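You operate a simulated robot arm through the tools that you are given. There is no shell and no other tool. Be economical: measure what you need, move in short steps, check, and stop when the job is done.

You run a simulated robot arm. Do the job below in one go: nothing can be reset, and whatever is moved stays where it is left.

JOB
Tighten both disc stand bolts and dot each with the blue marker.
Fine: tighten before you dot; put the marker back.
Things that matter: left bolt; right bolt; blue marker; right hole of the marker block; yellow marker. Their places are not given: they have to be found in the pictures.

It is judged by the outcome, as a careful person would: the job done as asked, and still so three seconds after it is handed in. It fails if anything else is knocked over, pushed out of place, dropped, spilled or broken.

ROBOT AND FRAMES
A 7-joint arm with a two-finger parallel gripper, fixed in place. Base frame: the origin is at the foot of the arm, x ahead of it, y to its left, z up; the work surface is at about z = 828. Lengths are in mm, angles in degrees, forces in N, time in s.
Its first joint turns from -166.0 to 166.0 degrees. Payload 4.4 kg.
The tool frame sits at the grasp point between the pads (the TCP): z along the fingers, y along the line on which they close. The tips reach 23 mm beyond it. Largest opening 94 mm; finger width 38, thickness 10; the body of the gripper, 54 by 96 mm, starts 39 mm behind the TCP.
Orientation is told as [roll, pitch, yaw] about the base's x, y, z axes, in that order, counted from this pose: with the fingers straight down and closing along the base's y, the tool's x points along the base's -x, its y along +y and its z along -z.

CONTROLS
- The arm moves only by the tool send_rows. Its argument "plan" is a list of rows, each an object of numbers (a shift or turn left out is 0, a gripper value left out holds the last): "rx", "ry", "rz": the turn, a rotation vector about the tool's x, y, z in units of 4 degrees (1.0 is 4 degrees); "x", "y", "z": the shift along the tool's x, y, z in units of 50 mm (1.0 is 50 mm); "claw": the opening, from 0 (shut) to 1 (fully open). In form: [{"rx": .., "ry": .., "rz": .., "x": .., "y": .., "z": .., "claw": ..}, ...]. A call has 1 to 8 rows; each row shifts and turns the commanded pose from where the row before left it, along the tool's axes as they then stand. A call with a number of a shift or a turn outside -1 to 1 is refused whole. Rows are played at 5 a second. More than 50 mm and 8.6 degrees between two rows, or a gripper value outside its range, and nothing of the call is played. Where a pose cannot be reached the arm comes as near as it can. A force on the tool above 40 N (or 10 N above the force at the start of the call, whichever is more), or a blocked arm, ends the call early, and 0.2 s more pass. Each finger travels about 72 mm/s and halts on what it meets, pressing with about 27 N; the grip force reading is that of the motor and also rises with nothing between the fingers. The clock runs only during rows and for 0.2 s after the last one: add rows that do not move to give the fingers time. The reply holds the time, the measured pose of the TCP, the force on the tool along the base axes, the opening and the grip force, in the units named above and with some noise.
- Cameras (640 x 400 px; columns grow to the right, rows downward): "scene" is fixed at [48.9, -652.2, 1623.2]; the picture's right is [0.51, -0.86, 0.00], its down [-0.44, -0.26, -0.86] and it looks along [0.74, 0.44, -0.51] (base axes); focal length 312 px, centre (320, 200). "wrist" rides on the gripper at [-39, 0, -44] in the tool frame; the picture's right is [0.00, -1.00, 0.00], its down [0.97, 0.00, -0.24] and it looks along [0.24, 0.00, 0.97] (tool axes); focal length 218 px, centre (320, 200).
- camera(camera): a new picture of that camera. It takes no simulated time.
- pixel_to_xyz(camera, pixels): there is no depth. For up to 12 entries [column, row, z] of the newest picture of that camera ("zoom" is the newest enlarged one), the place [x, y] in the base frame at which the ray of that pixel passes the height z, good to about 2 mm. It takes no simulated time.
- inspect(camera, box): a new picture of the part [left, top, right, bottom] of that camera's present view, enlarged. It takes no simulated time.
- close_job(): hands the job in; it is judged then, once.

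Keep the steps short. Do not move on a guess: measure, check each grasp and each placing, and mend mistakes. In all there are 80 turns and 34 pictures (those below and enlarged ones count). Leave the gripper open and the arm clear of the work at the hand-in unless told otherwise, and finish with a single line.

The tools are called after "Emit:" as name(argument=value, ...) on one line, values as JSON. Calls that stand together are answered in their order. send_rows: Moves the arm, as the interface text tells. Its arguments: {"type":"object","properties":{"plan":{"type":"array","items":{"type":"object","properties":{"rx":{"type":"number"},"ry":{"type":"number"},"rz":{"type":"number"},"x":{"type":"number"},"y":{"type":"number"},"z":{"type":"number"},"claw":{"type":"number"}}}}},"required":["plan"]} The other tools are called the same way: camera (camera) takes a picture; pixel_to_xyz (camera, pixels) gives the place at which the rays of pixels pass given heights; inspect (camera, box) takes an enlarged picture of a part of a camera's view; close_job () hands the job in.

At the start:

```text
time_s: 0.0
position: [782.2, -265.3, 1165.6]
orientation: [0.1, 0.1, 0.0]
contact_force: [0.5, -0.2, 0.4]
gripper_width: 94.0
finger_force: 0.0
```

scene: 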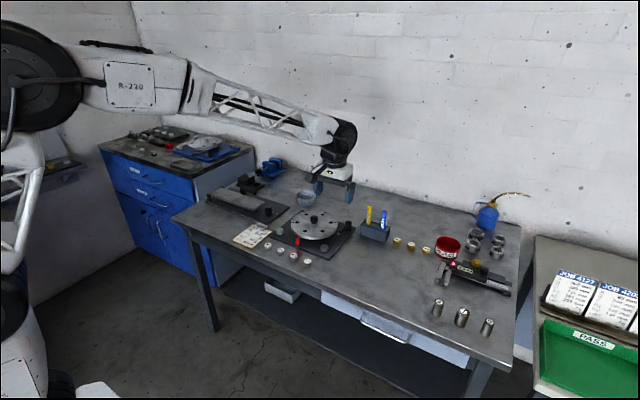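
wrist: 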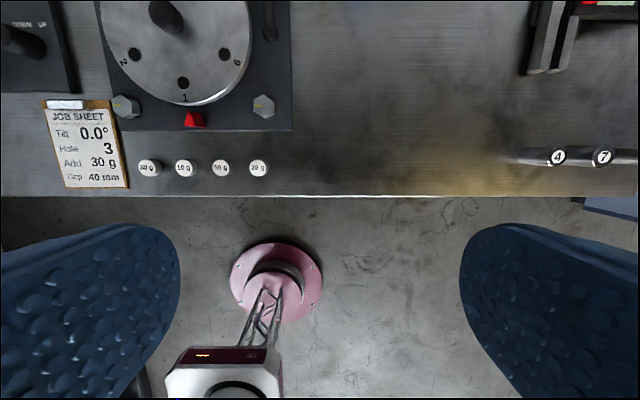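

I see the disc stand in the wrist picture, with hex bolt heads near (125,107) and (263,107). The marker block is at about (377,225) in the scene picture. I'll enlarge both areas.

Emit:
inspect(camera="scene", box=[255, 190, 415, 290])

Emit:
inspect(camera="wrist", box=[90, 0, 310, 140])

```text
4.00 times, centred on (335, 240) of scene
```

zoom: 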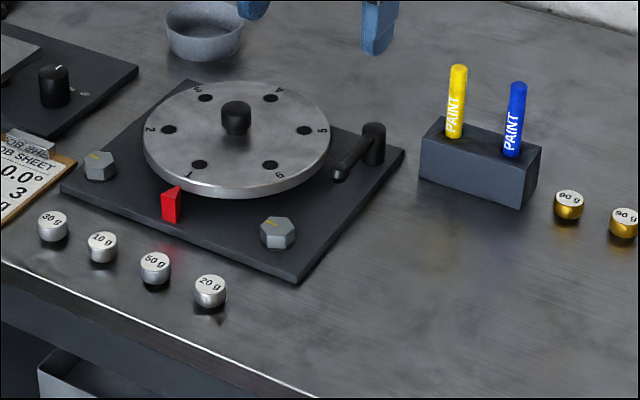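

```text
2.86 times, centred on (200, 70) of wrist
```

zoom: 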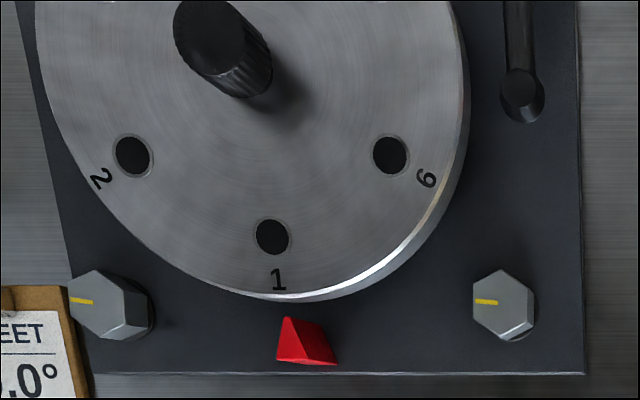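

To find the bolt heights I'll intersect rays from both cameras at several candidate heights.

Emit:
pixel_to_xyz(camera="zoom", pixels=[[96, 303, 840], [96, 303, 860], [96, 303, 880], [500, 304, 840], [500, 304, 860], [500, 304, 880]])

Emit:
pixel_to_xyz(camera="scene", pixels=[[280, 229.5, 840], [280, 229.5, 860], [280, 229.5, 880], [324.5, 247, 840], [324.5, 247, 860], [324.5, 247, 880], [369.5, 207, 930], [369.5, 207, 950], [384.5, 211, 930], [384.5, 211, 950], [369, 223, 880], [383, 229, 880]])

```text
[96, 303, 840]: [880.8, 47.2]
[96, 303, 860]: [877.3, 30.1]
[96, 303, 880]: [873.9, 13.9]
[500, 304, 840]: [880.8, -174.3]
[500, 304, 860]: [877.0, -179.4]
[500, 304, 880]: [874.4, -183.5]
```

```text
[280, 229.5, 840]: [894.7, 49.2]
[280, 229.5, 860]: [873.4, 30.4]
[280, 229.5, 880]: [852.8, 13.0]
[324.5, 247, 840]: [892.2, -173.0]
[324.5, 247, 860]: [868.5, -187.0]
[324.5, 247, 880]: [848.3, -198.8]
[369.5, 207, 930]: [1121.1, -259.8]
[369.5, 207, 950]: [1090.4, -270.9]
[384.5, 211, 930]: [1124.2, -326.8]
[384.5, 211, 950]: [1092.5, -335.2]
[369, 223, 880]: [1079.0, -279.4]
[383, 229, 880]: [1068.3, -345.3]
```

The bolt heads lie at about (878,33) and (878,-178), with tops near z 856. The marker block lies further out. I'll move ahead at this height so the wrist camera sees it.

Emit:
send_rows(plan=[{"x": -0.7}, {"x": -0.7}, {"x": -0.7}, {}])

Emit:
camera(camera="wrist")

Emit:
pixel_to_xyz(camera="scene", pixels=[[360, 235, 828], [385.5, 242, 828], [369, 224, 868], [383, 229, 868]])

```text
time_s: 1.0
position: [886.6, -264.3, 1161.4]
orientation: [0.1, 0.0, -0.1]
contact_force: [-0.3, 0.5, 0.0]
gripper_width: 94.1
finger_force: 0.0
```

```text
29 pictures are left
```

wrist: 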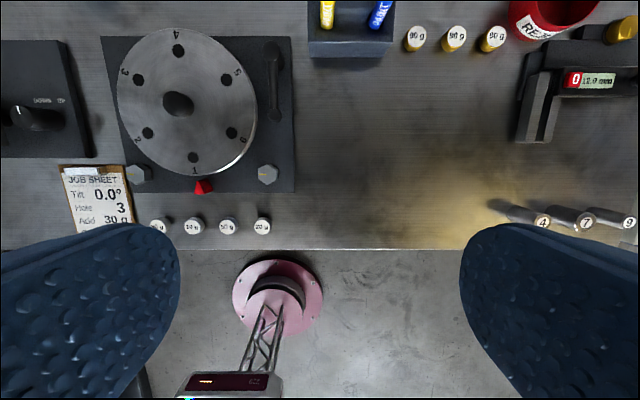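

```text
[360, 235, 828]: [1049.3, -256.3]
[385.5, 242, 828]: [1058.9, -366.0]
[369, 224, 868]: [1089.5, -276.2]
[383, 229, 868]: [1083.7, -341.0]
```

The markers stand at about x 1085, beyond straight-down reach, so I'll need a tilted gripper for them later. The bolts come first, so I'll enlarge the disc stand to measure how close the disc rim is to the bolts.

Emit:
inspect(camera="wrist", box=[96, 20, 304, 150])

Emit:
inspect(camera="wrist", box=[120, 140, 288, 245])

```text
3.08 times, centred on (200, 85) of wrist
```

zoom: 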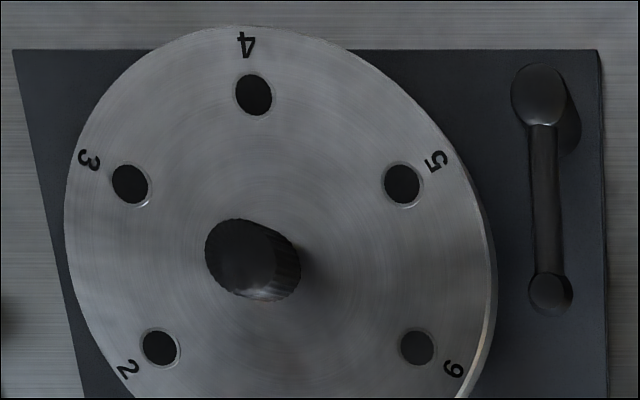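

```text
3.81 times, centred on (204, 192) of wrist
```

zoom: 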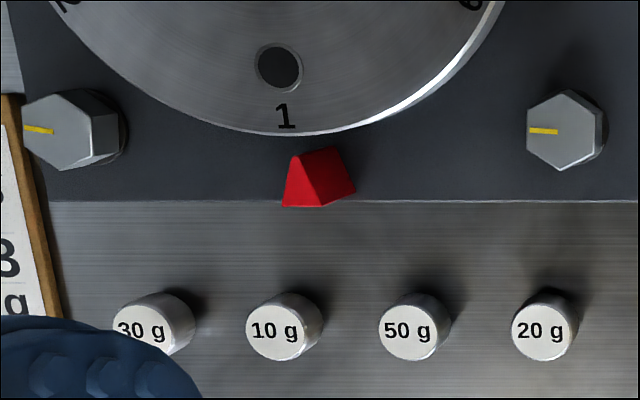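

Next I'll measure the disc's height from hole 1 (zoom (279,67), scene (305,231)), and the rim and bolt positions.

Emit:
pixel_to_xyz(camera="zoom", pixels=[[279, 67, 860], [279, 67, 880], [279, 67, 900], [285, 136, 880], [430, 93, 880], [110, 97, 880], [55, 130, 856], [565, 131, 856], [527, 131, 856], [600, 131, 856], [336, 202, 840], [20, 202, 840]])

Emit:
pixel_to_xyz(camera="scene", pixels=[[305, 231, 860], [305, 231, 880], [305, 231, 900], [322.5, 231, 880]])

```text
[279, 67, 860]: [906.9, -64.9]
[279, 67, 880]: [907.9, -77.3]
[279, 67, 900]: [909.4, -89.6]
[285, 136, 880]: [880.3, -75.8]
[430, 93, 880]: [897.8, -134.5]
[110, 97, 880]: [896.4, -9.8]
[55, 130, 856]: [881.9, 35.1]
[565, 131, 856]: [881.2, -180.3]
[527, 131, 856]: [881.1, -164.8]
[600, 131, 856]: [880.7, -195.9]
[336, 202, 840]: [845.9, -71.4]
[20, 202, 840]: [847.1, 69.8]
```

```text
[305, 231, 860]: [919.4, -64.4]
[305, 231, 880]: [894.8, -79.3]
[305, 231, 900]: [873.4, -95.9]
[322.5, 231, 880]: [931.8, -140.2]
```

The disc top is near z 871, and its rim is about 46 mm from each bolt centre. With a limited opening the gripper can turn there without touching it. I'll move above the right bolt at about (879,-179), staying high, and narrow the opening.

Emit:
send_rows(plan=[{"y": 0.85, "x": 0.07, "claw": 0.55}, {"y": 0.85, "x": 0.07}, {"z": 0.9}, {"z": 0.9}, {"z": 0.9}, {"z": 0.9}, {}])

Emit:
camera(camera="wrist")

```text
time_s: 2.6
position: [878.5, -182.5, 986.1]
orientation: [0.0, 0.0, 0.0]
contact_force: [0.3, 0.2, 0.7]
gripper_width: 51.9
finger_force: 0.1
```

```text
26 pictures are left
```

wrist: 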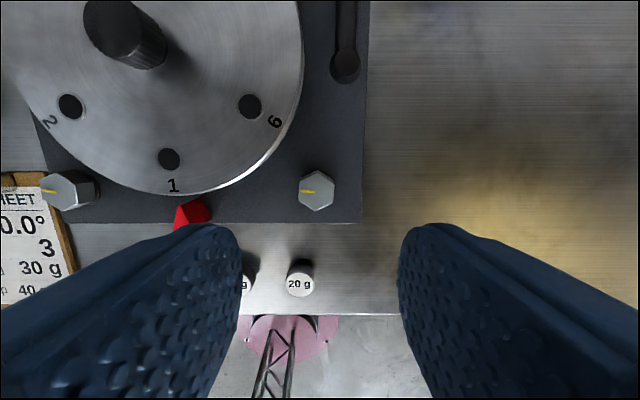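

The right bolt shows at (317,190), almost under the TCP. I'll enlarge it to read the hex orientation and centre.

Emit:
inspect(camera="wrist", box=[277, 165, 357, 215])

Emit:
pixel_to_xyz(camera="zoom", pixels=[[320, 200, 856]])

Emit:
inspect(camera="wrist", box=[20, 160, 116, 220])

```text
8.00 times, centred on (317, 190) of wrist
```

zoom: 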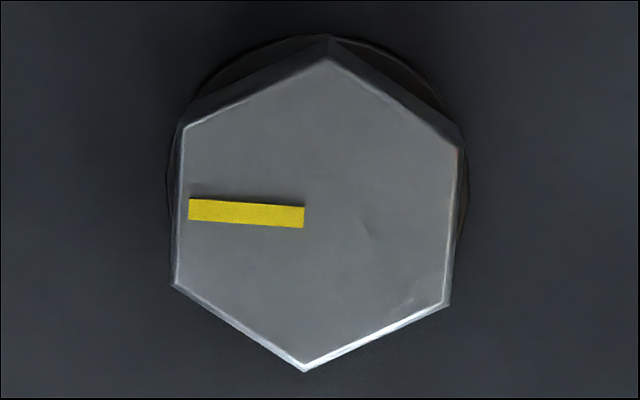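

```text
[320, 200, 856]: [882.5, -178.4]
```

```text
6.67 times, centred on (68, 190) of wrist
```

zoom: 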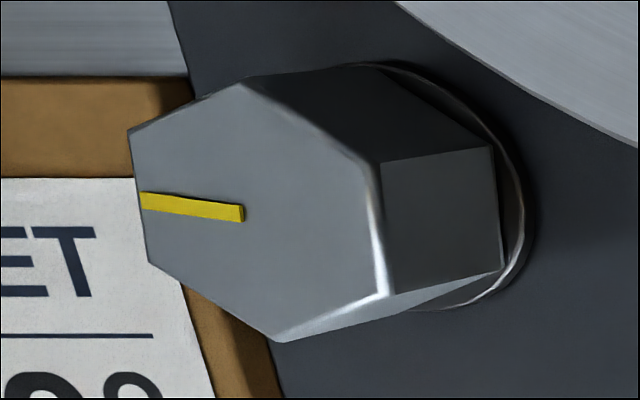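

The right bolt's hex is turned about 4° clockwise, with its centre at about (881,-178). The head stands roughly 20 mm tall. I'll turn 4° clockwise, centre, and descend part of the way, letting it settle.

Emit:
send_rows(plan=[{"rz": 1.0}, {"x": -0.04, "y": 0.02}, {"z": 0.7}, {"z": 0.7}, {}, {}])

```text
time_s: 4.0
position: [882.6, -178.4, 913.9]
orientation: [0.1, 0.1, -4.0]
contact_force: [-0.8, -0.6, -0.2]
gripper_width: 51.8
finger_force: 0.1
```

It's at (882.6,-178.4,913.9) with yaw -4. Next I'll go down to about z 868, so the tips are near z 845.

Emit:
send_rows(plan=[{"x": 0.03, "z": 0.45}, {"z": 0.4}, {}, {}])

Emit:
camera(camera="wrist")

```text
time_s: 5.0
position: [880.2, -178.6, 871.1]
orientation: [-0.1, 0.0, -4.0]
contact_force: [0.0, -0.2, 0.6]
gripper_width: 51.6
finger_force: 0.2
```

```text
23 pictures are left
```

wrist: 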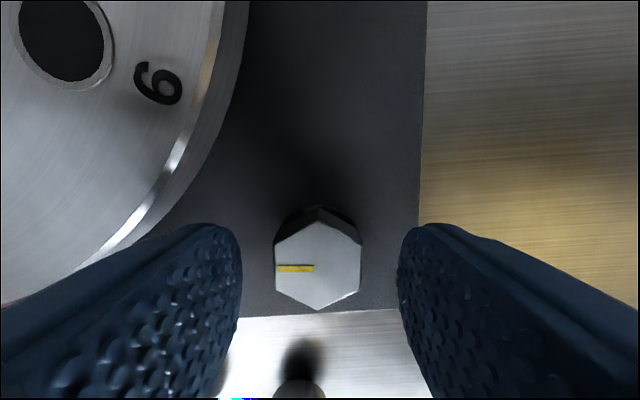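

The head sits centred between the fingers and squared with them. I'll lower 4 mm and close.

Emit:
send_rows(plan=[{"z": 0.08}, {}, {"claw": 0.2}, {}, {}, {}])

```text
time_s: 6.4
position: [880.9, -177.4, 867.2]
orientation: [0.0, 0.0, -4.0]
contact_force: [-0.3, 22.1, 2.1]
gripper_width: 29.8
finger_force: 45.1
```

Gripped at 29.8 mm with a 22 N sideways load toward +y. I'll shift 1.5 mm that way to relax it, then begin turning clockwise.

Emit:
send_rows(plan=[{"y": 0.03}, {}, {"rz": 0.5}, {"rz": 0.5}, {}])

```text
time_s: 7.6
position: [881.1, -177.8, 867.1]
orientation: [0.1, -0.1, -8.1]
contact_force: [10.0, -10.1, -12.2]
gripper_width: 30.0
finger_force: 44.7
```

It turns freely. I'll keep going clockwise in small steps.

Emit:
send_rows(plan=[{"rz": 0.8}, {"rz": 0.8}, {"rz": 0.8}, {"rz": 0.8}, {"rz": 0.8}, {}])

```text
time_s: 8.3
position: [881.4, -177.6, 865.7]
orientation: [0.0, 0.0, -16.1]
contact_force: [5.7, -7.0, -6.7]
gripper_width: 29.9
finger_force: 44.7
stopped in row 3: the force on the tool passed its limit (the readings are from after the stop); the commanded pose is now the measured one
```

It stopped at yaw -16 on a force spike and z fell 1.4 mm. The cause could be the bolt seating or being drawn down. I'll try smaller steps to see.

Emit:
send_rows(plan=[{}, {"rz": 0.4}, {"rz": 0.4}, {}])

Emit:
inspect(camera="wrist", box=[200, 190, 440, 340])

```text
time_s: 9.3
position: [881.6, -178.0, 867.2]
orientation: [0.0, 0.0, -19.2]
contact_force: [9.6, -11.6, -10.7]
gripper_width: 29.9
finger_force: 44.5
```

```text
2.67 times, centred on (320, 265) of wrist
```

zoom: 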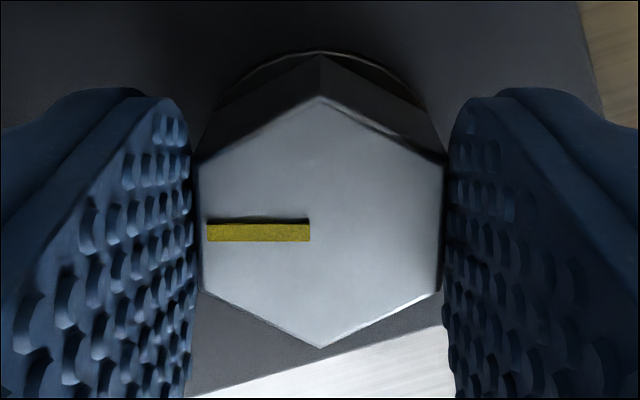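

The bolt is turning together with the gripper. I'll continue, slower per row.

Emit:
send_rows(plan=[{"rz": 0.4}, {"rz": 0.5}, {"rz": 0.5}, {"rz": 0.5}, {"rz": 0.5}, {"rz": 0.5}, {"rz": 0.5}, {}])

```text
time_s: 11.2
position: [881.1, -179.1, 867.6]
orientation: [0.0, -0.1, -33.0]
contact_force: [-8.9, -11.6, -12.8]
gripper_width: 30.0
finger_force: 45.1
```

Emit:
send_rows(plan=[{"rz": 0.5, "z": -0.01}, {"rz": 0.5}, {"rz": 0.5}, {"rz": 0.5}, {"rz": 0.5}, {"rz": 0.5}, {"rz": 0.5}, {}])

```text
time_s: 12.0
position: [879.9, -179.0, 867.7]
orientation: [0.0, 0.0, -38.7]
contact_force: [2.3, -8.9, -1.8]
gripper_width: 30.1
finger_force: 44.5
stopped in row 4: the force on the tool passed its limit (the readings are from after the stop); the commanded pose is now the measured one
```

Emit:
send_rows(plan=[{}, {"rz": 0.5}, {"rz": 0.5}, {"rz": 0.5}, {"rz": 0.5}, {}])

```text
time_s: 13.5
position: [880.6, -179.0, 867.0]
orientation: [-0.1, 0.0, -46.7]
contact_force: [-0.4, -8.9, -0.8]
gripper_width: 29.7
finger_force: 45.0
stopped in row 6: the force on the tool passed its limit (the readings are from after the stop); the commanded pose is now the measured one
```

Emit:
send_rows(plan=[{}, {"rz": 0.4}, {"rz": 0.4}, {"rz": 0.4}, {"rz": 0.4}, {}])

Emit:
camera(camera="wrist")

```text
time_s: 14.9
position: [880.5, -178.2, 868.2]
orientation: [0.1, -0.1, -53.2]
contact_force: [7.8, -14.3, -4.7]
gripper_width: 29.8
finger_force: 44.6
```

```text
21 pictures are left
```

wrist: 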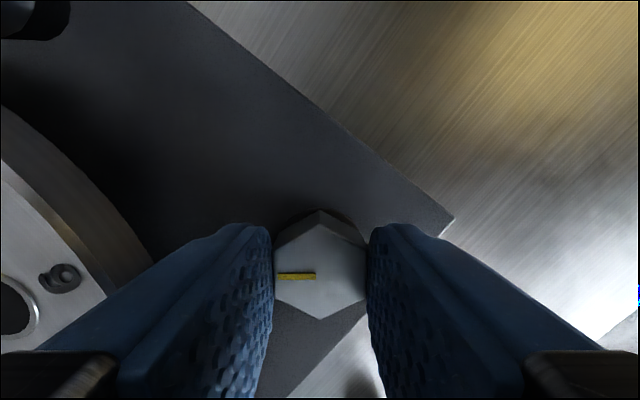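

It's still turning, 49° so far. I'll carry on until it resists.

Emit:
send_rows(plan=[{"rz": 0.4}, {"rz": 0.4}, {"rz": 0.4}, {"rz": 0.4}, {"rz": 0.4}, {"rz": 0.4}, {"rz": 0.4}, {}])

```text
time_s: 16.7
position: [880.5, -178.1, 866.6]
orientation: [0.0, -0.1, -64.4]
contact_force: [-10.3, -9.0, 2.9]
gripper_width: 29.9
finger_force: 44.7
```

Emit:
send_rows(plan=[{"rz": 0.4}, {"rz": 0.4}, {"rz": 0.4}, {"rz": 0.4}, {"rz": 0.4}, {"rz": 0.4}, {"rz": 0.4}, {}])

```text
time_s: 18.5
position: [880.8, -180.1, 868.3]
orientation: [0.0, -0.1, -75.5]
contact_force: [-17.3, -30.3, 8.7]
gripper_width: 29.8
finger_force: 44.9
```

The side force rose to 30 N toward -y. I'll relax it by 1 mm in that direction and turn a little more to see whether the bolt has seated.

Emit:
send_rows(plan=[{"x": -0.02}, {}, {"rz": 0.4}, {"rz": 0.4}, {}])

Emit:
inspect(camera="wrist", box=[200, 190, 440, 340])

```text
time_s: 19.4
position: [881.1, -179.1, 867.3]
orientation: [-0.1, -0.1, -77.2]
contact_force: [-11.4, -6.1, 9.2]
gripper_width: 29.8
finger_force: 45.5
stopped in row 4: the force on the tool passed its limit (the readings are from after the stop); the commanded pose is now the measured one
```

```text
2.67 times, centred on (320, 265) of wrist
```

zoom: 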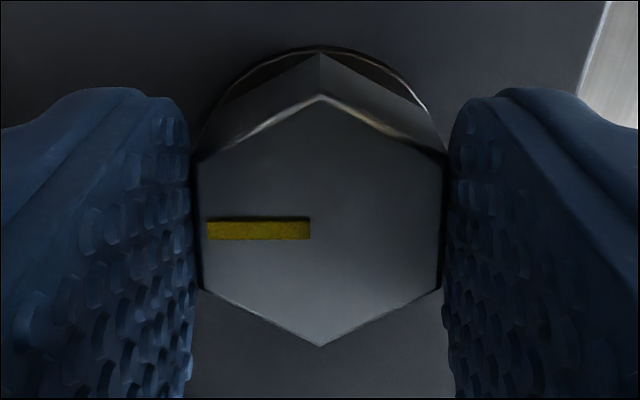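

Emit:
send_rows(plan=[{}, {"rz": 0.4}, {"rz": 0.4}, {"rz": 0.4}, {"rz": 0.4}, {}])

```text
time_s: 20.8
position: [880.0, -178.8, 867.5]
orientation: [0.0, -0.1, -83.8]
contact_force: [-12.2, -19.7, 7.2]
gripper_width: 30.0
finger_force: 44.7
```

Emit:
send_rows(plan=[{"rz": 0.4}, {"rz": 0.4}, {"rz": 0.4}, {"rz": 0.4}, {"rz": 0.4}, {"rz": 0.4}, {"rz": 0.4}, {}])

```text
time_s: 21.8
position: [880.4, -178.3, 867.4]
orientation: [-0.3, -0.1, -89.7]
contact_force: [-8.2, -6.1, 7.3]
gripper_width: 29.8
finger_force: 45.4
stopped in row 4: the force on the tool passed its limit (the readings are from after the stop); the commanded pose is now the measured one
```

Emit:
send_rows(plan=[{}, {"rz": 0.3}, {"rz": 0.3}, {"rz": 0.3}, {"rz": 0.3}, {}])

```text
time_s: 23.2
position: [879.8, -179.9, 867.1]
orientation: [-0.2, 0.0, -94.5]
contact_force: [-14.6, -0.4, 13.4]
gripper_width: 31.0
finger_force: 44.7
```

The grip width rose to 31.0, so the fingers may be starting to slip on a tight bolt. I'll take a look.

Emit:
inspect(camera="wrist", box=[200, 190, 440, 340])

```text
2.67 times, centred on (320, 265) of wrist
```

zoom: 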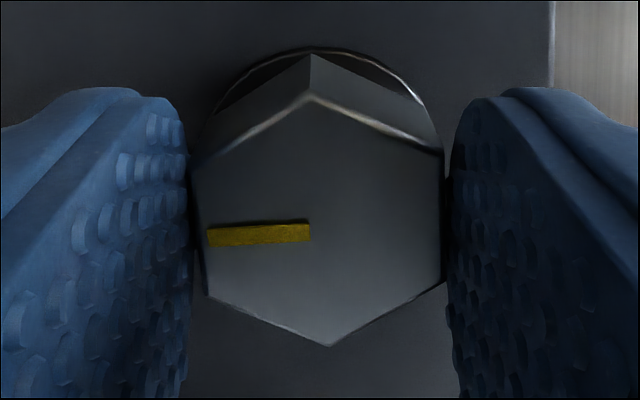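

The bolt head now lags the gripper by about 4°, so it has hit its stop after about 87°. The right bolt is tight. I'll open to about 45 mm and lift.

Emit:
send_rows(plan=[{"claw": 0.48}, {}, {}, {"z": -0.6}, {"z": -0.9}, {"z": -0.9}, {}])

```text
time_s: 24.8
position: [879.5, -179.0, 986.1]
orientation: [-0.3, 0.0, -94.5]
contact_force: [-0.6, 0.0, -0.8]
gripper_width: 45.1
finger_force: 0.0
```

Clear. I'll unwind the wrist to about yaw -5 while staying high.

Emit:
send_rows(plan=[{"rz": -1}, {"rz": -1}, {"rz": -1}, {"rz": -1}, {"rz": -1}, {"rz": -1}, {"rz": -1}, {"rz": -1}])

Emit:
send_rows(plan=[{"rz": -1}, {"rz": -1}, {"rz": -1}, {"rz": -1}, {"rz": -1}, {"rz": -1}, {"rz": -1}, {"rz": -1}])

Emit:
send_rows(plan=[{"rz": -1}, {"rz": -1}, {"rz": -1}, {"rz": -1}, {"rz": -1}, {"rz": -1}, {"rz": -0.3}, {}])

```text
time_s: 26.6
position: [879.8, -179.6, 987.3]
orientation: [-0.2, 0.0, -62.6]
contact_force: [-0.4, -0.6, -0.1]
gripper_width: 45.0
finger_force: 0.1
```

```text
time_s: 28.4
position: [881.0, -178.9, 987.5]
orientation: [-0.1, 0.1, -30.3]
contact_force: [-0.1, 0.7, -0.3]
gripper_width: 45.2
finger_force: 0.2
```

```text
time_s: 30.2
position: [880.8, -177.3, 987.8]
orientation: [-0.1, 0.2, -5.3]
contact_force: [0.1, 0.4, -0.5]
gripper_width: 45.2
finger_force: 0.0
```

Next I'll move over to the left bolt, which is about 212 mm toward +y.

Emit:
send_rows(plan=[{"y": 0.844, "x": 0.078}, {"y": 0.844, "x": 0.078}, {"y": 0.844, "x": 0.078}, {"y": 0.844, "x": 0.078}, {"y": 0.844, "x": 0.078}, {}, {}])

Emit:
inspect(camera="wrist", box=[240, 140, 400, 240])

Emit:
pixel_to_xyz(camera="zoom", pixels=[[320, 200, 857]])

```text
time_s: 31.8
position: [881.7, 35.6, 986.5]
orientation: [-0.1, 0.2, -5.4]
contact_force: [-0.5, 0.2, 0.5]
gripper_width: 45.1
finger_force: 0.1
```

```text
4.00 times, centred on (320, 190) of wrist
```

zoom: 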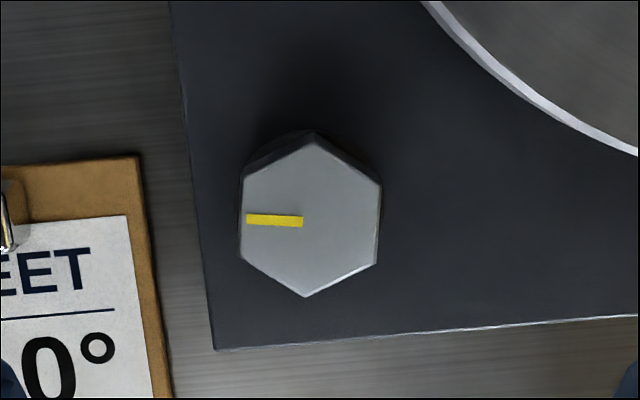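

```text
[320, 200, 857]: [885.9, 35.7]
```

The left bolt's hex is about 4° further clockwise than the gripper, with its centre near (882.5,38). I'll align, descend, and verify before the last part.

Emit:
send_rows(plan=[{"rz": 0.9, "claw": 0.52}, {"x": -0.01, "y": 0.045}, {"z": 0.7}, {"z": 0.7}, {"z": 0.6}, {}, {}])

Emit:
inspect(camera="wrist", box=[160, 165, 480, 365])

```text
time_s: 33.4
position: [882.2, 36.5, 886.2]
orientation: [-0.2, 0.1, -8.8]
contact_force: [0.9, 0.1, -0.2]
gripper_width: 49.2
finger_force: 0.1
```

```text
2.00 times, centred on (320, 265) of wrist
```

zoom: 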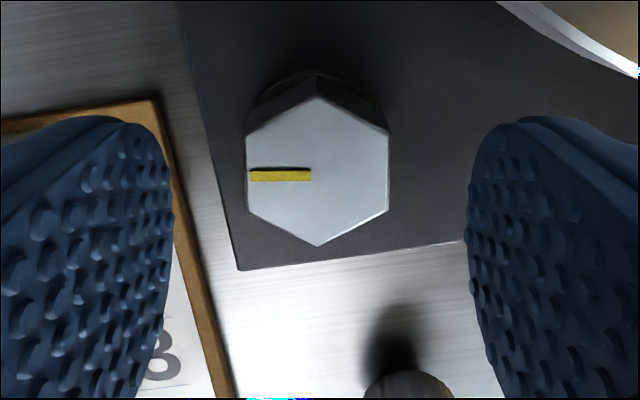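

It's aligned and centred. I'll lower the last 19 mm and close.

Emit:
send_rows(plan=[{"z": 0.38, "y": 0.01}, {}, {}, {"claw": 0.2}, {}, {}, {}])

```text
time_s: 35.0
position: [881.7, 38.0, 869.2]
orientation: [-0.1, 0.1, -8.9]
contact_force: [13.0, 35.8, -7.5]
gripper_width: 29.9
finger_force: 44.7
```

It's gripped at 29.9 mm with 36 N of side load toward +y. I'll relax it about 2 mm and start turning.

Emit:
send_rows(plan=[{"y": 0.04, "x": -0.01}, {}, {"rz": 0.4}, {"rz": 0.4}, {"rz": 0.4}, {"rz": 0.4}, {"rz": 0.4}, {}])

```text
time_s: 36.8
position: [881.2, 37.8, 870.9]
orientation: [-0.1, 0.1, -16.9]
contact_force: [-24.7, 7.5, 25.7]
gripper_width: 29.9
finger_force: 45.0
```

Emit:
send_rows(plan=[{"x": 0.02, "z": -0.03}, {}, {"rz": 0.4}, {"rz": 0.4}, {"rz": 0.4}, {"rz": 0.4}, {"rz": 0.4}, {}])

```text
time_s: 38.6
position: [880.8, 37.5, 870.3]
orientation: [-0.2, 0.1, -24.9]
contact_force: [37.8, -2.0, -16.9]
gripper_width: 29.8
finger_force: 45.4
```

Emit:
send_rows(plan=[{"x": -0.02, "z": 0.01}, {"rz": 0.4}, {"rz": 0.4}, {"rz": 0.4}, {"rz": 0.4}, {"rz": 0.4}, {"rz": 0.4}, {}])

```text
time_s: 40.4
position: [880.0, 38.6, 869.0]
orientation: [-0.3, 0.1, -34.4]
contact_force: [-15.0, -7.2, 9.2]
gripper_width: 29.9
finger_force: 45.3
stopped in row 8: the force on the tool passed its limit (the readings are from after the stop); the commanded pose is now the measured one
```

Emit:
send_rows(plan=[{}, {"rz": 0.4}, {"rz": 0.4}, {"rz": 0.4}, {"rz": 0.4}, {"rz": 0.4}, {"rz": 0.4}, {}])

```text
time_s: 42.0
position: [881.3, 35.9, 869.8]
orientation: [-0.3, 0.2, -43.9]
contact_force: [-12.2, -6.0, 7.5]
gripper_width: 30.0
finger_force: 45.2
stopped in row 8: the force on the tool passed its limit (the readings are from after the stop); the commanded pose is now the measured one
```

Emit:
send_rows(plan=[{}, {"rz": 0.4}, {"rz": 0.4}, {"rz": 0.4}, {"rz": 0.4}, {"rz": 0.4}, {"rz": 0.4}, {}])

```text
time_s: 43.3
position: [880.9, 37.1, 869.0]
orientation: [-0.4, 0.1, -50.5]
contact_force: [-10.7, -7.2, 7.4]
gripper_width: 30.0
finger_force: 45.2
stopped in row 6: the force on the tool passed its limit (the readings are from after the stop); the commanded pose is now the measured one
```

Emit:
send_rows(plan=[{}, {"rz": 0.4}, {"rz": 0.4}, {"rz": 0.4}, {"rz": 0.4}, {"rz": 0.4}, {"rz": 0.4}, {}])

```text
time_s: 45.1
position: [879.9, 38.1, 867.5]
orientation: [-0.4, 0.2, -60.1]
contact_force: [-3.2, -14.7, 1.9]
gripper_width: 29.9
finger_force: 44.9
```

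Emit:
send_rows(plan=[{}, {"rz": 0.4}, {"rz": 0.4}, {"rz": 0.4}, {"rz": 0.4}, {"rz": 0.4}, {"rz": 0.4}, {}])

```text
time_s: 46.9
position: [880.6, 37.0, 869.1]
orientation: [-0.4, 0.1, -69.9]
contact_force: [-10.3, -26.8, 6.0]
gripper_width: 29.8
finger_force: 45.1
```

Emit:
send_rows(plan=[{"x": -0.02}, {"rz": 0.4}, {"rz": 0.4}, {"rz": 0.4}, {"rz": 0.4}, {"rz": 0.4}, {"rz": 0.4}, {}])

```text
time_s: 47.7
position: [879.5, 38.6, 868.6]
orientation: [-0.4, -0.1, -72.5]
contact_force: [-10.7, -3.2, 7.3]
gripper_width: 29.7
finger_force: 45.4
stopped in row 4: the force on the tool passed its limit (the readings are from after the stop); the commanded pose is now the measured one
```

Emit:
send_rows(plan=[{}, {"rz": 0.4}, {"rz": 0.4}, {"rz": 0.4}, {"rz": 0.4}, {"rz": 0.4}, {"rz": 0.4}, {}])

```text
time_s: 49.5
position: [880.5, 36.8, 868.3]
orientation: [-0.6, 0.0, -82.3]
contact_force: [-22.9, -5.5, 3.2]
gripper_width: 30.0
finger_force: 45.3
```

Emit:
send_rows(plan=[{"y": -0.01}, {"rz": 0.4}, {"rz": 0.4}, {"rz": 0.4}, {"rz": 0.4}, {"rz": 0.4}, {"rz": 0.4}, {}])

```text
time_s: 51.3
position: [880.3, 37.0, 869.8]
orientation: [-0.5, -0.2, -91.7]
contact_force: [-22.1, -1.1, 2.9]
gripper_width: 30.0
finger_force: 45.1
```

Emit:
send_rows(plan=[{"y": -0.01}, {"rz": 0.4}, {"rz": 0.4}, {"rz": 0.4}, {"rz": 0.4}, {}])

Emit:
inspect(camera="wrist", box=[200, 190, 440, 340])

```text
time_s: 52.7
position: [879.3, 37.8, 868.5]
orientation: [-0.6, -0.1, -98.2]
contact_force: [6.3, 4.9, -5.4]
gripper_width: 31.8
finger_force: 45.2
```

```text
2.67 times, centred on (320, 265) of wrist
```

zoom: 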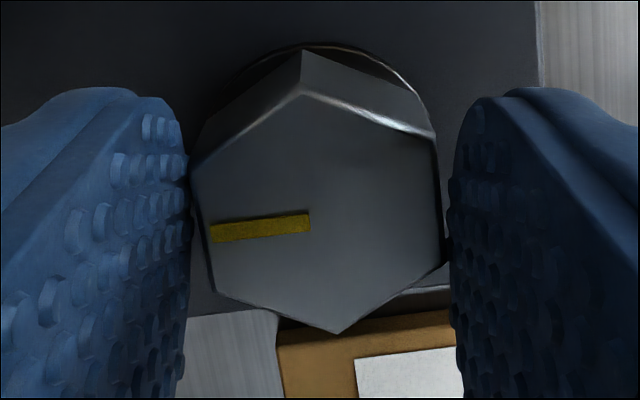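

The left bolt also lags the gripper (grip 31.8), so it has reached its stop. I'll open, lift, and start unwinding.

Emit:
send_rows(plan=[{"claw": 0.48}, {}, {}, {"z": -0.6}, {"z": -0.9}, {"z": -0.9}, {"z": -0.9}, {}])

Emit:
send_rows(plan=[{"rz": -1}, {"rz": -1}, {"rz": -1}, {"rz": -1}, {"rz": -1}, {"rz": -1}, {"rz": -1}, {"rz": -1}])

Emit:
send_rows(plan=[{"rz": -1}, {"rz": -1}, {"rz": -1}, {"rz": -1}, {"rz": -1}, {"rz": -1}, {"rz": -1}, {"rz": -1}])

Emit:
send_rows(plan=[{"rz": -1}, {"rz": -1}, {"rz": -1}, {"rz": -1}, {"rz": -1}, {"rz": -1}, {"rz": -1}, {"rz": -0.5}])

```text
time_s: 54.5
position: [880.5, 37.0, 1030.5]
orientation: [-0.5, -0.2, -98.1]
contact_force: [-1.0, 0.2, 0.1]
gripper_width: 45.1
finger_force: 0.1
```

```text
time_s: 56.3
position: [880.8, 38.1, 1033.7]
orientation: [-0.6, 0.2, -66.1]
contact_force: [0.6, 0.8, 1.1]
gripper_width: 45.2
finger_force: 0.1
```

```text
time_s: 58.1
position: [882.3, 37.1, 1034.3]
orientation: [-0.4, 0.3, -34.0]
contact_force: [-0.3, 1.4, 0.1]
gripper_width: 45.0
finger_force: 0.1
```

```text
time_s: 59.9
position: [881.4, 36.1, 1033.1]
orientation: [-0.1, 0.6, -4.1]
contact_force: [-1.1, 0.3, -0.1]
gripper_width: 45.3
finger_force: 0.0
```

Both bolts are tight. Next comes the blue marker. I'll move to about (830,-340) at a safe height before tilting the gripper outward.

Emit:
send_rows(plan=[{"rz": -1}, {"y": -0.94, "x": 0.13}, {"y": -0.94, "x": 0.13}, {"y": -0.94, "x": 0.13}, {"y": -0.94, "x": 0.13}, {"y": -0.94, "x": 0.13}, {"y": -0.94, "x": 0.13}, {"y": -0.94, "x": 0.13}])

Emit:
send_rows(plan=[{"ry": -1, "y": -0.9}, {"ry": -1}, {"ry": -1}, {"ry": -1}, {"ry": -1}, {"ry": -1}, {"ry": -1}, {"ry": -1}])

```text
time_s: 61.7
position: [832.9, -292.3, 1036.6]
orientation: [-0.2, 0.5, 0.0]
contact_force: [-0.1, -0.6, -0.6]
gripper_width: 44.9
finger_force: 0.1
```

```text
time_s: 63.5
position: [833.6, -336.2, 1035.7]
orientation: [-0.2, -31.6, 0.0]
contact_force: [-0.5, 0.7, -0.5]
gripper_width: 45.1
finger_force: 0.1
```

It's tilted 32° outward as intended. I'll continue to about 60° and take a picture.

Emit:
send_rows(plan=[{"ry": -1}, {"ry": -1}, {"ry": -1}, {"ry": -1}, {"ry": -1}, {"ry": -1}, {"ry": -1.0}, {}])

Emit:
camera(camera="wrist")

Emit:
pixel_to_xyz(camera="wrist", pixels=[[320, 200, 880]])

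```text
time_s: 65.3
position: [834.2, -337.5, 1035.0]
orientation: [-0.2, -59.5, -0.1]
contact_force: [0.6, -0.2, -0.3]
gripper_width: 45.3
finger_force: 0.0
```

```text
15 pictures are left
```

wrist: 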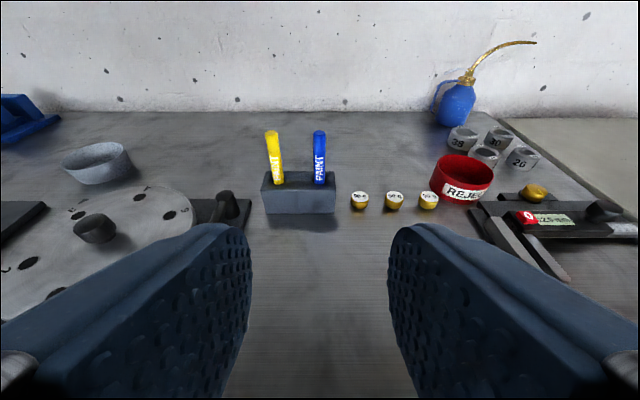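

```text
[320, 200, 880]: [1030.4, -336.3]
```

The block and markers are clearly visible: blue at (319,157) and yellow at (273,157). I'll enlarge this for measuring.

Emit:
inspect(camera="wrist", box=[236, 115, 380, 240])

```text
3.20 times, centred on (308, 178) of wrist
```

zoom: 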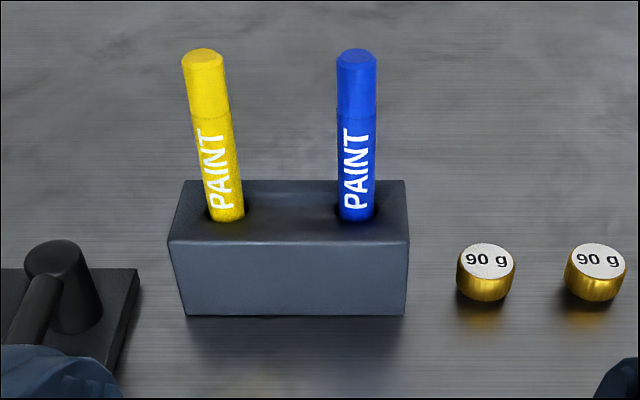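

Emit:
pixel_to_xyz(camera="zoom", pixels=[[187, 316, 828], [405, 316, 828], [168, 241, 868], [408, 241, 868], [168, 241, 878], [408, 241, 878], [356, 215, 868], [356, 215, 878], [406, 181, 868], [406, 181, 878], [356, 55, 950], [356, 55, 970]])

Emit:
pixel_to_xyz(camera="scene", pixels=[[383, 229.3, 868], [383, 229.3, 878], [384.5, 211, 950], [384.5, 211, 970]])

```text
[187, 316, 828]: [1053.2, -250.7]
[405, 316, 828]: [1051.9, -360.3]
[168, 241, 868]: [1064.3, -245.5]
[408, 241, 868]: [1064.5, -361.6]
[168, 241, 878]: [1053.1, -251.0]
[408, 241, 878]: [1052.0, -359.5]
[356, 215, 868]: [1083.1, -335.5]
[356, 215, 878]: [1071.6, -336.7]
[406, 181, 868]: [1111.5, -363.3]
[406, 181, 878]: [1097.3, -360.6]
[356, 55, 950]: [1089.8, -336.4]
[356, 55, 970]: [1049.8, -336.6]
```

```text
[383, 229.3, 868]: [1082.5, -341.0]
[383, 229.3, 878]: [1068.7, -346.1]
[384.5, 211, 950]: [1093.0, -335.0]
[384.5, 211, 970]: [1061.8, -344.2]
```

The block top is at z 878 and spans x 1052–1097. The blue marker is at about (1075,-337), its top near z 958, vertical and about 16 mm thick. I'll advance along the tool axis to about (1000,-337,935) and check.

Emit:
send_rows(plan=[{"z": 0.776}, {"z": 0.776}, {"z": 0.776}, {"z": 0.776}, {"z": 0.776, "x": 0.04}, {}, {}])

Emit:
camera(camera="wrist")

```text
time_s: 66.9
position: [1002.3, -336.1, 933.7]
orientation: [-0.2, -59.5, 0.0]
contact_force: [0.4, -0.3, 0.4]
gripper_width: 45.3
finger_force: 0.1
```

```text
13 pictures are left
```

wrist: 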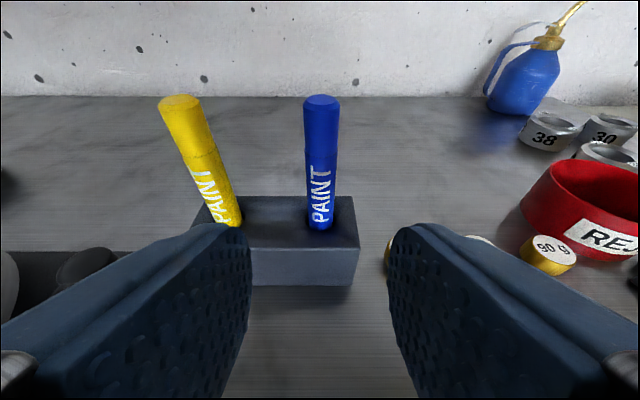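

Blue is centred between the fingers at column 321, and yellow stays well outside them. I'll advance to (1075,-336,925).

Emit:
send_rows(plan=[{"z": 0.34, "x": -0.146}, {"z": 0.34, "x": -0.146}, {"z": 0.34, "x": -0.146}, {"z": 0.33, "x": -0.146}, {}, {}])

Emit:
camera(camera="wrist")

```text
time_s: 68.3
position: [1073.2, -338.1, 926.0]
orientation: [-0.2, -59.5, 0.0]
contact_force: [0.4, -0.1, 0.1]
gripper_width: 45.4
finger_force: 0.1
```

```text
12 pictures are left
```

wrist: 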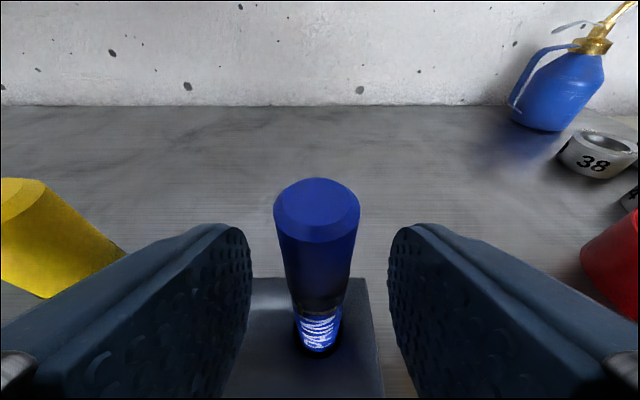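

The reach is fine and the marker is between the pads. Closing gently.

Emit:
send_rows(plan=[{"claw": 0.1}, {}, {}, {}])

```text
time_s: 69.3
position: [1074.0, -338.0, 925.5]
orientation: [-0.2, -59.5, 0.0]
contact_force: [0.8, -0.6, 1.0]
gripper_width: 15.0
finger_force: 27.1
```

Held at 15 mm. I'm noting the grasp pose (1074,-338,925.5) for putting it back. Next I'll lift straight up 70 mm.

Emit:
send_rows(plan=[{"x": -0.24, "z": -0.142}, {"x": -0.24, "z": -0.142}, {"x": -0.24, "z": -0.142}, {"x": -0.24, "z": -0.142}, {"x": -0.24, "z": -0.142}, {}, {}])

Emit:
inspect(camera="scene", box=[300, 150, 460, 250])

```text
time_s: 70.9
position: [1074.6, -337.0, 994.9]
orientation: [-0.2, -59.5, 0.1]
contact_force: [0.4, 0.1, -0.1]
gripper_width: 14.9
finger_force: 26.6
```

```text
4.00 times, centred on (380, 200) of scene
```

zoom: 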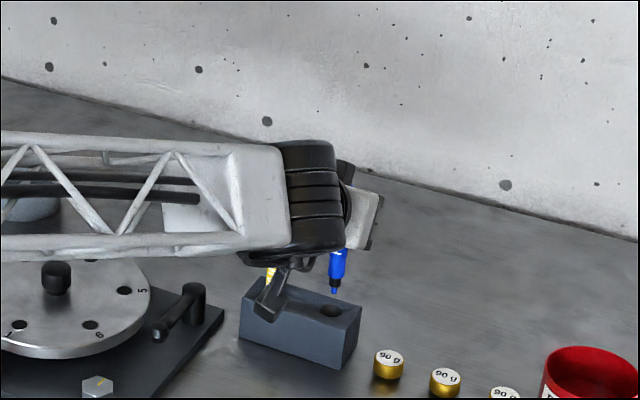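

The marker is out, with its nib visible at zoom (335,294) and the hole at (331,311). I'll measure the tip's height.

Emit:
pixel_to_xyz(camera="zoom", pixels=[[335, 294, 890], [335, 294, 900], [335, 294, 910], [331, 311, 878], [97, 384, 856]])

```text
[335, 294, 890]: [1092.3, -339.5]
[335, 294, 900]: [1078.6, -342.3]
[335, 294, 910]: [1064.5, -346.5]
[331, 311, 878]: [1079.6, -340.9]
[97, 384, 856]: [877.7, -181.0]
```

The tip is about 93 mm below the TCP. I'll pull straight back to x ≈ 880.

Emit:
send_rows(plan=[{"x": 0.394, "z": -0.669}, {"x": 0.394, "z": -0.669}, {"x": 0.394, "z": -0.669}, {"x": 0.394, "z": -0.669}, {"x": 0.394, "z": -0.669}, {}, {}])

Emit:
send_rows(plan=[{"y": 0.64}, {"y": 0.64}, {"y": 0.64}, {"y": 0.64}, {"y": 0.62}, {}, {}])

Emit:
camera(camera="wrist")

Emit:
inspect(camera="scene", box=[270, 180, 398, 260])

```text
time_s: 72.5
position: [883.0, -333.2, 996.3]
orientation: [-0.2, -59.4, 0.1]
contact_force: [-0.4, 0.1, 0.3]
gripper_width: 15.1
finger_force: 26.9
```

```text
time_s: 74.1
position: [881.1, -176.5, 996.2]
orientation: [-0.2, -59.5, 0.1]
contact_force: [0.2, -1.2, 0.3]
gripper_width: 15.0
finger_force: 26.9
```

```text
10 pictures are left
```

wrist: 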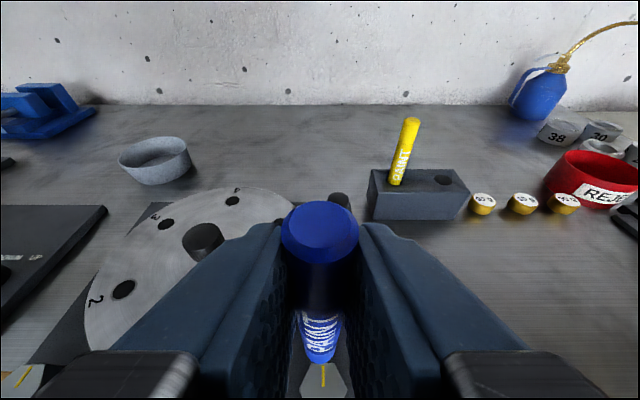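

```text
5.00 times, centred on (334, 220) of scene
```

zoom: 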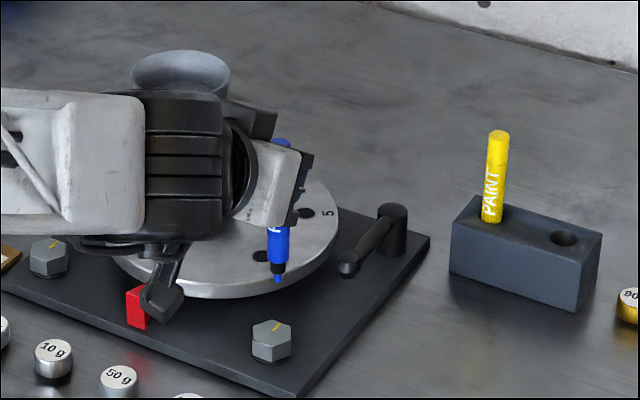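

The tip hangs above the right bolt. I'll compare the tip's and the bolt's scene positions to check the alignment.

Emit:
pixel_to_xyz(camera="zoom", pixels=[[279, 282, 900], [279, 282, 905], [271, 333, 857], [47, 250, 857]])

```text
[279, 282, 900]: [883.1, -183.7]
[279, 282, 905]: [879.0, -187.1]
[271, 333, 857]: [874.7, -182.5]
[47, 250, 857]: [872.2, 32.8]
```

There may be a small offset of a few mm. I'll descend 33 mm and re-check close to the head.

Emit:
send_rows(plan=[{"x": 0.19, "z": 0.112}, {"x": 0.19, "z": 0.112}, {"x": 0.19, "z": 0.112}, {}, {}])

Emit:
inspect(camera="scene", box=[300, 220, 348, 260])

```text
time_s: 75.3
position: [881.2, -178.0, 963.2]
orientation: [-0.1, -59.4, 0.0]
contact_force: [0.5, -0.4, -0.3]
gripper_width: 14.8
finger_force: 27.0
```

```text
10.00 times, centred on (324, 240) of scene
```

zoom: 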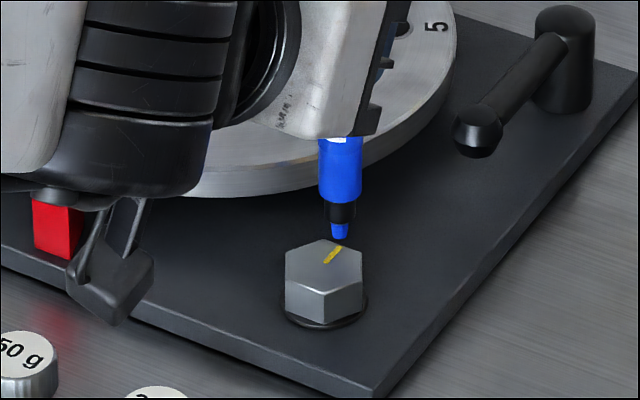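

In the wrist picture y is well aligned. In the scene picture the marker stands about 15 zoom px right of the bolt centre, though upright, so it sits about 10 mm further out along x than the TCP. I'll shift back 10 mm in x and check again.

Emit:
send_rows(plan=[{"x": 0.05, "z": -0.086}, {"x": 0.05, "z": -0.086}, {}, {}])

Emit:
inspect(camera="scene", box=[300, 220, 348, 260])

```text
time_s: 76.3
position: [870.7, -178.1, 962.0]
orientation: [-0.2, -59.5, 0.0]
contact_force: [0.1, -0.1, 0.2]
gripper_width: 15.8
finger_force: 26.9
```

```text
10.00 times, centred on (324, 240) of scene
```

zoom: 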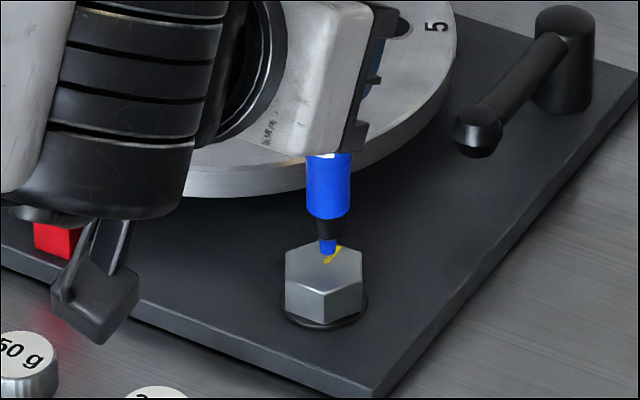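

The tip is now over the head at (327,253), and the head centre is (323,264). I'll move 2 mm further back and ease down in small steps, watching the force.

Emit:
send_rows(plan=[{"x": 0.02, "z": -0.034}, {"x": 0.0172, "z": 0.0101}, {"x": 0.0172, "z": 0.0101}, {"x": 0.0172, "z": 0.0101}, {}, {}])

```text
time_s: 77.7
position: [867.0, -177.0, 959.3]
orientation: [-0.2, -59.6, 0.0]
contact_force: [0.3, 0.9, -1.2]
gripper_width: 15.7
finger_force: 27.4
```

Emit:
send_rows(plan=[{"x": 0.0172, "z": 0.0101}, {}, {"x": 0.0172, "z": 0.0101}, {}, {}])

```text
time_s: 78.9
position: [868.1, -177.2, 957.0]
orientation: [-0.2, -59.4, -0.1]
contact_force: [0.0, -0.9, -0.5]
gripper_width: 15.7
finger_force: 26.6
```

Emit:
send_rows(plan=[{"x": 0.0172, "z": 0.0101}, {}, {"x": 0.0172, "z": 0.0101}, {}, {}])

Emit:
inspect(camera="scene", box=[300, 220, 348, 260])

```text
time_s: 80.1
position: [866.1, -177.5, 956.2]
orientation: [-0.3, -59.5, 0.1]
contact_force: [0.5, 1.0, 7.5]
gripper_width: 15.5
finger_force: 26.2
```

```text
10.00 times, centred on (324, 240) of scene
```

zoom: 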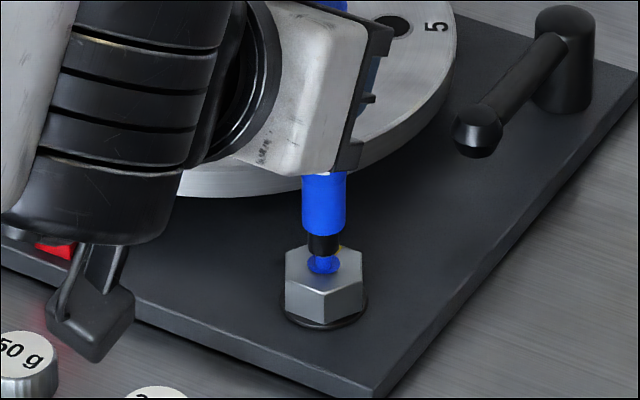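

Contact at 7.5 N, and a blue dot is visible under the tip at the head centre. I'll lift 40 mm and move 216 mm left to the other bolt.

Emit:
send_rows(plan=[{"x": -0.345, "z": -0.203}, {"x": -0.345, "z": -0.203}, {}, {"y": 0.863}, {"y": 0.863}, {"y": 0.863}, {"y": 0.863}, {"y": 0.863}])

Emit:
send_rows(plan=[{}, {"x": 0.25, "z": 0.147}, {"x": 0.25, "z": 0.147}, {}, {}])

Emit:
inspect(camera="scene", box=[256, 200, 336, 250])

```text
time_s: 81.9
position: [866.1, 36.8, 996.8]
orientation: [-0.2, -59.4, 0.0]
contact_force: [0.3, -0.1, -0.2]
gripper_width: 15.5
finger_force: 27.2
```

```text
time_s: 83.1
position: [869.3, 37.9, 966.9]
orientation: [-0.2, -59.5, 0.1]
contact_force: [0.1, 0.2, -1.3]
gripper_width: 15.5
finger_force: 26.7
```

```text
8.00 times, centred on (296, 225) of scene
```

zoom: 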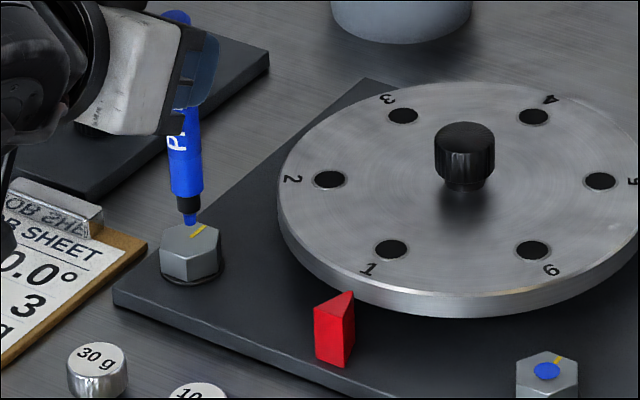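

The right dot is plainly there. On the left, the tip at (191,222) is lined up above the head centre at (190,241). I'll ease down.

Emit:
send_rows(plan=[{"x": 0.0344, "z": 0.0202}, {"x": 0.0344, "z": 0.0202}, {"x": 0.0344, "z": 0.0202}, {"x": 0.0344, "z": 0.0202}, {"x": 0.0172, "z": 0.0101}, {}, {}])

```text
time_s: 84.7
position: [868.1, 37.0, 957.1]
orientation: [-0.1, -59.4, 0.0]
contact_force: [-0.4, -0.8, -0.8]
gripper_width: 15.5
finger_force: 26.9
```

Emit:
send_rows(plan=[{"x": 0.0172, "z": 0.0101}, {}, {"x": 0.0172, "z": 0.0101}, {}, {}])

```text
time_s: 85.9
position: [868.4, 37.5, 956.0]
orientation: [-0.2, -59.7, 0.1]
contact_force: [2.6, -1.0, 10.6]
gripper_width: 15.6
finger_force: 27.3
```

Contact at 10.6 N. I'll lift away and check the dot.

Emit:
send_rows(plan=[{"x": -0.35, "z": -0.206}, {"x": -0.35, "z": -0.206}, {"x": -0.1, "z": -0.059}, {}, {}])

Emit:
inspect(camera="scene", box=[256, 200, 336, 250])

```text
time_s: 87.1
position: [869.2, 38.7, 1001.0]
orientation: [-0.3, -59.5, 0.0]
contact_force: [0.0, 0.4, 0.1]
gripper_width: 15.6
finger_force: 27.2
```

```text
8.00 times, centred on (296, 225) of scene
```

zoom: 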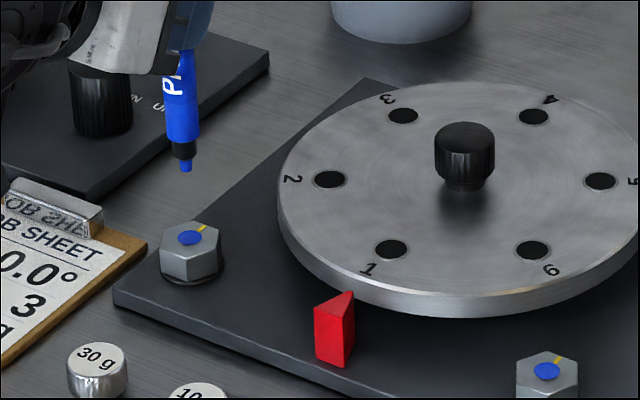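

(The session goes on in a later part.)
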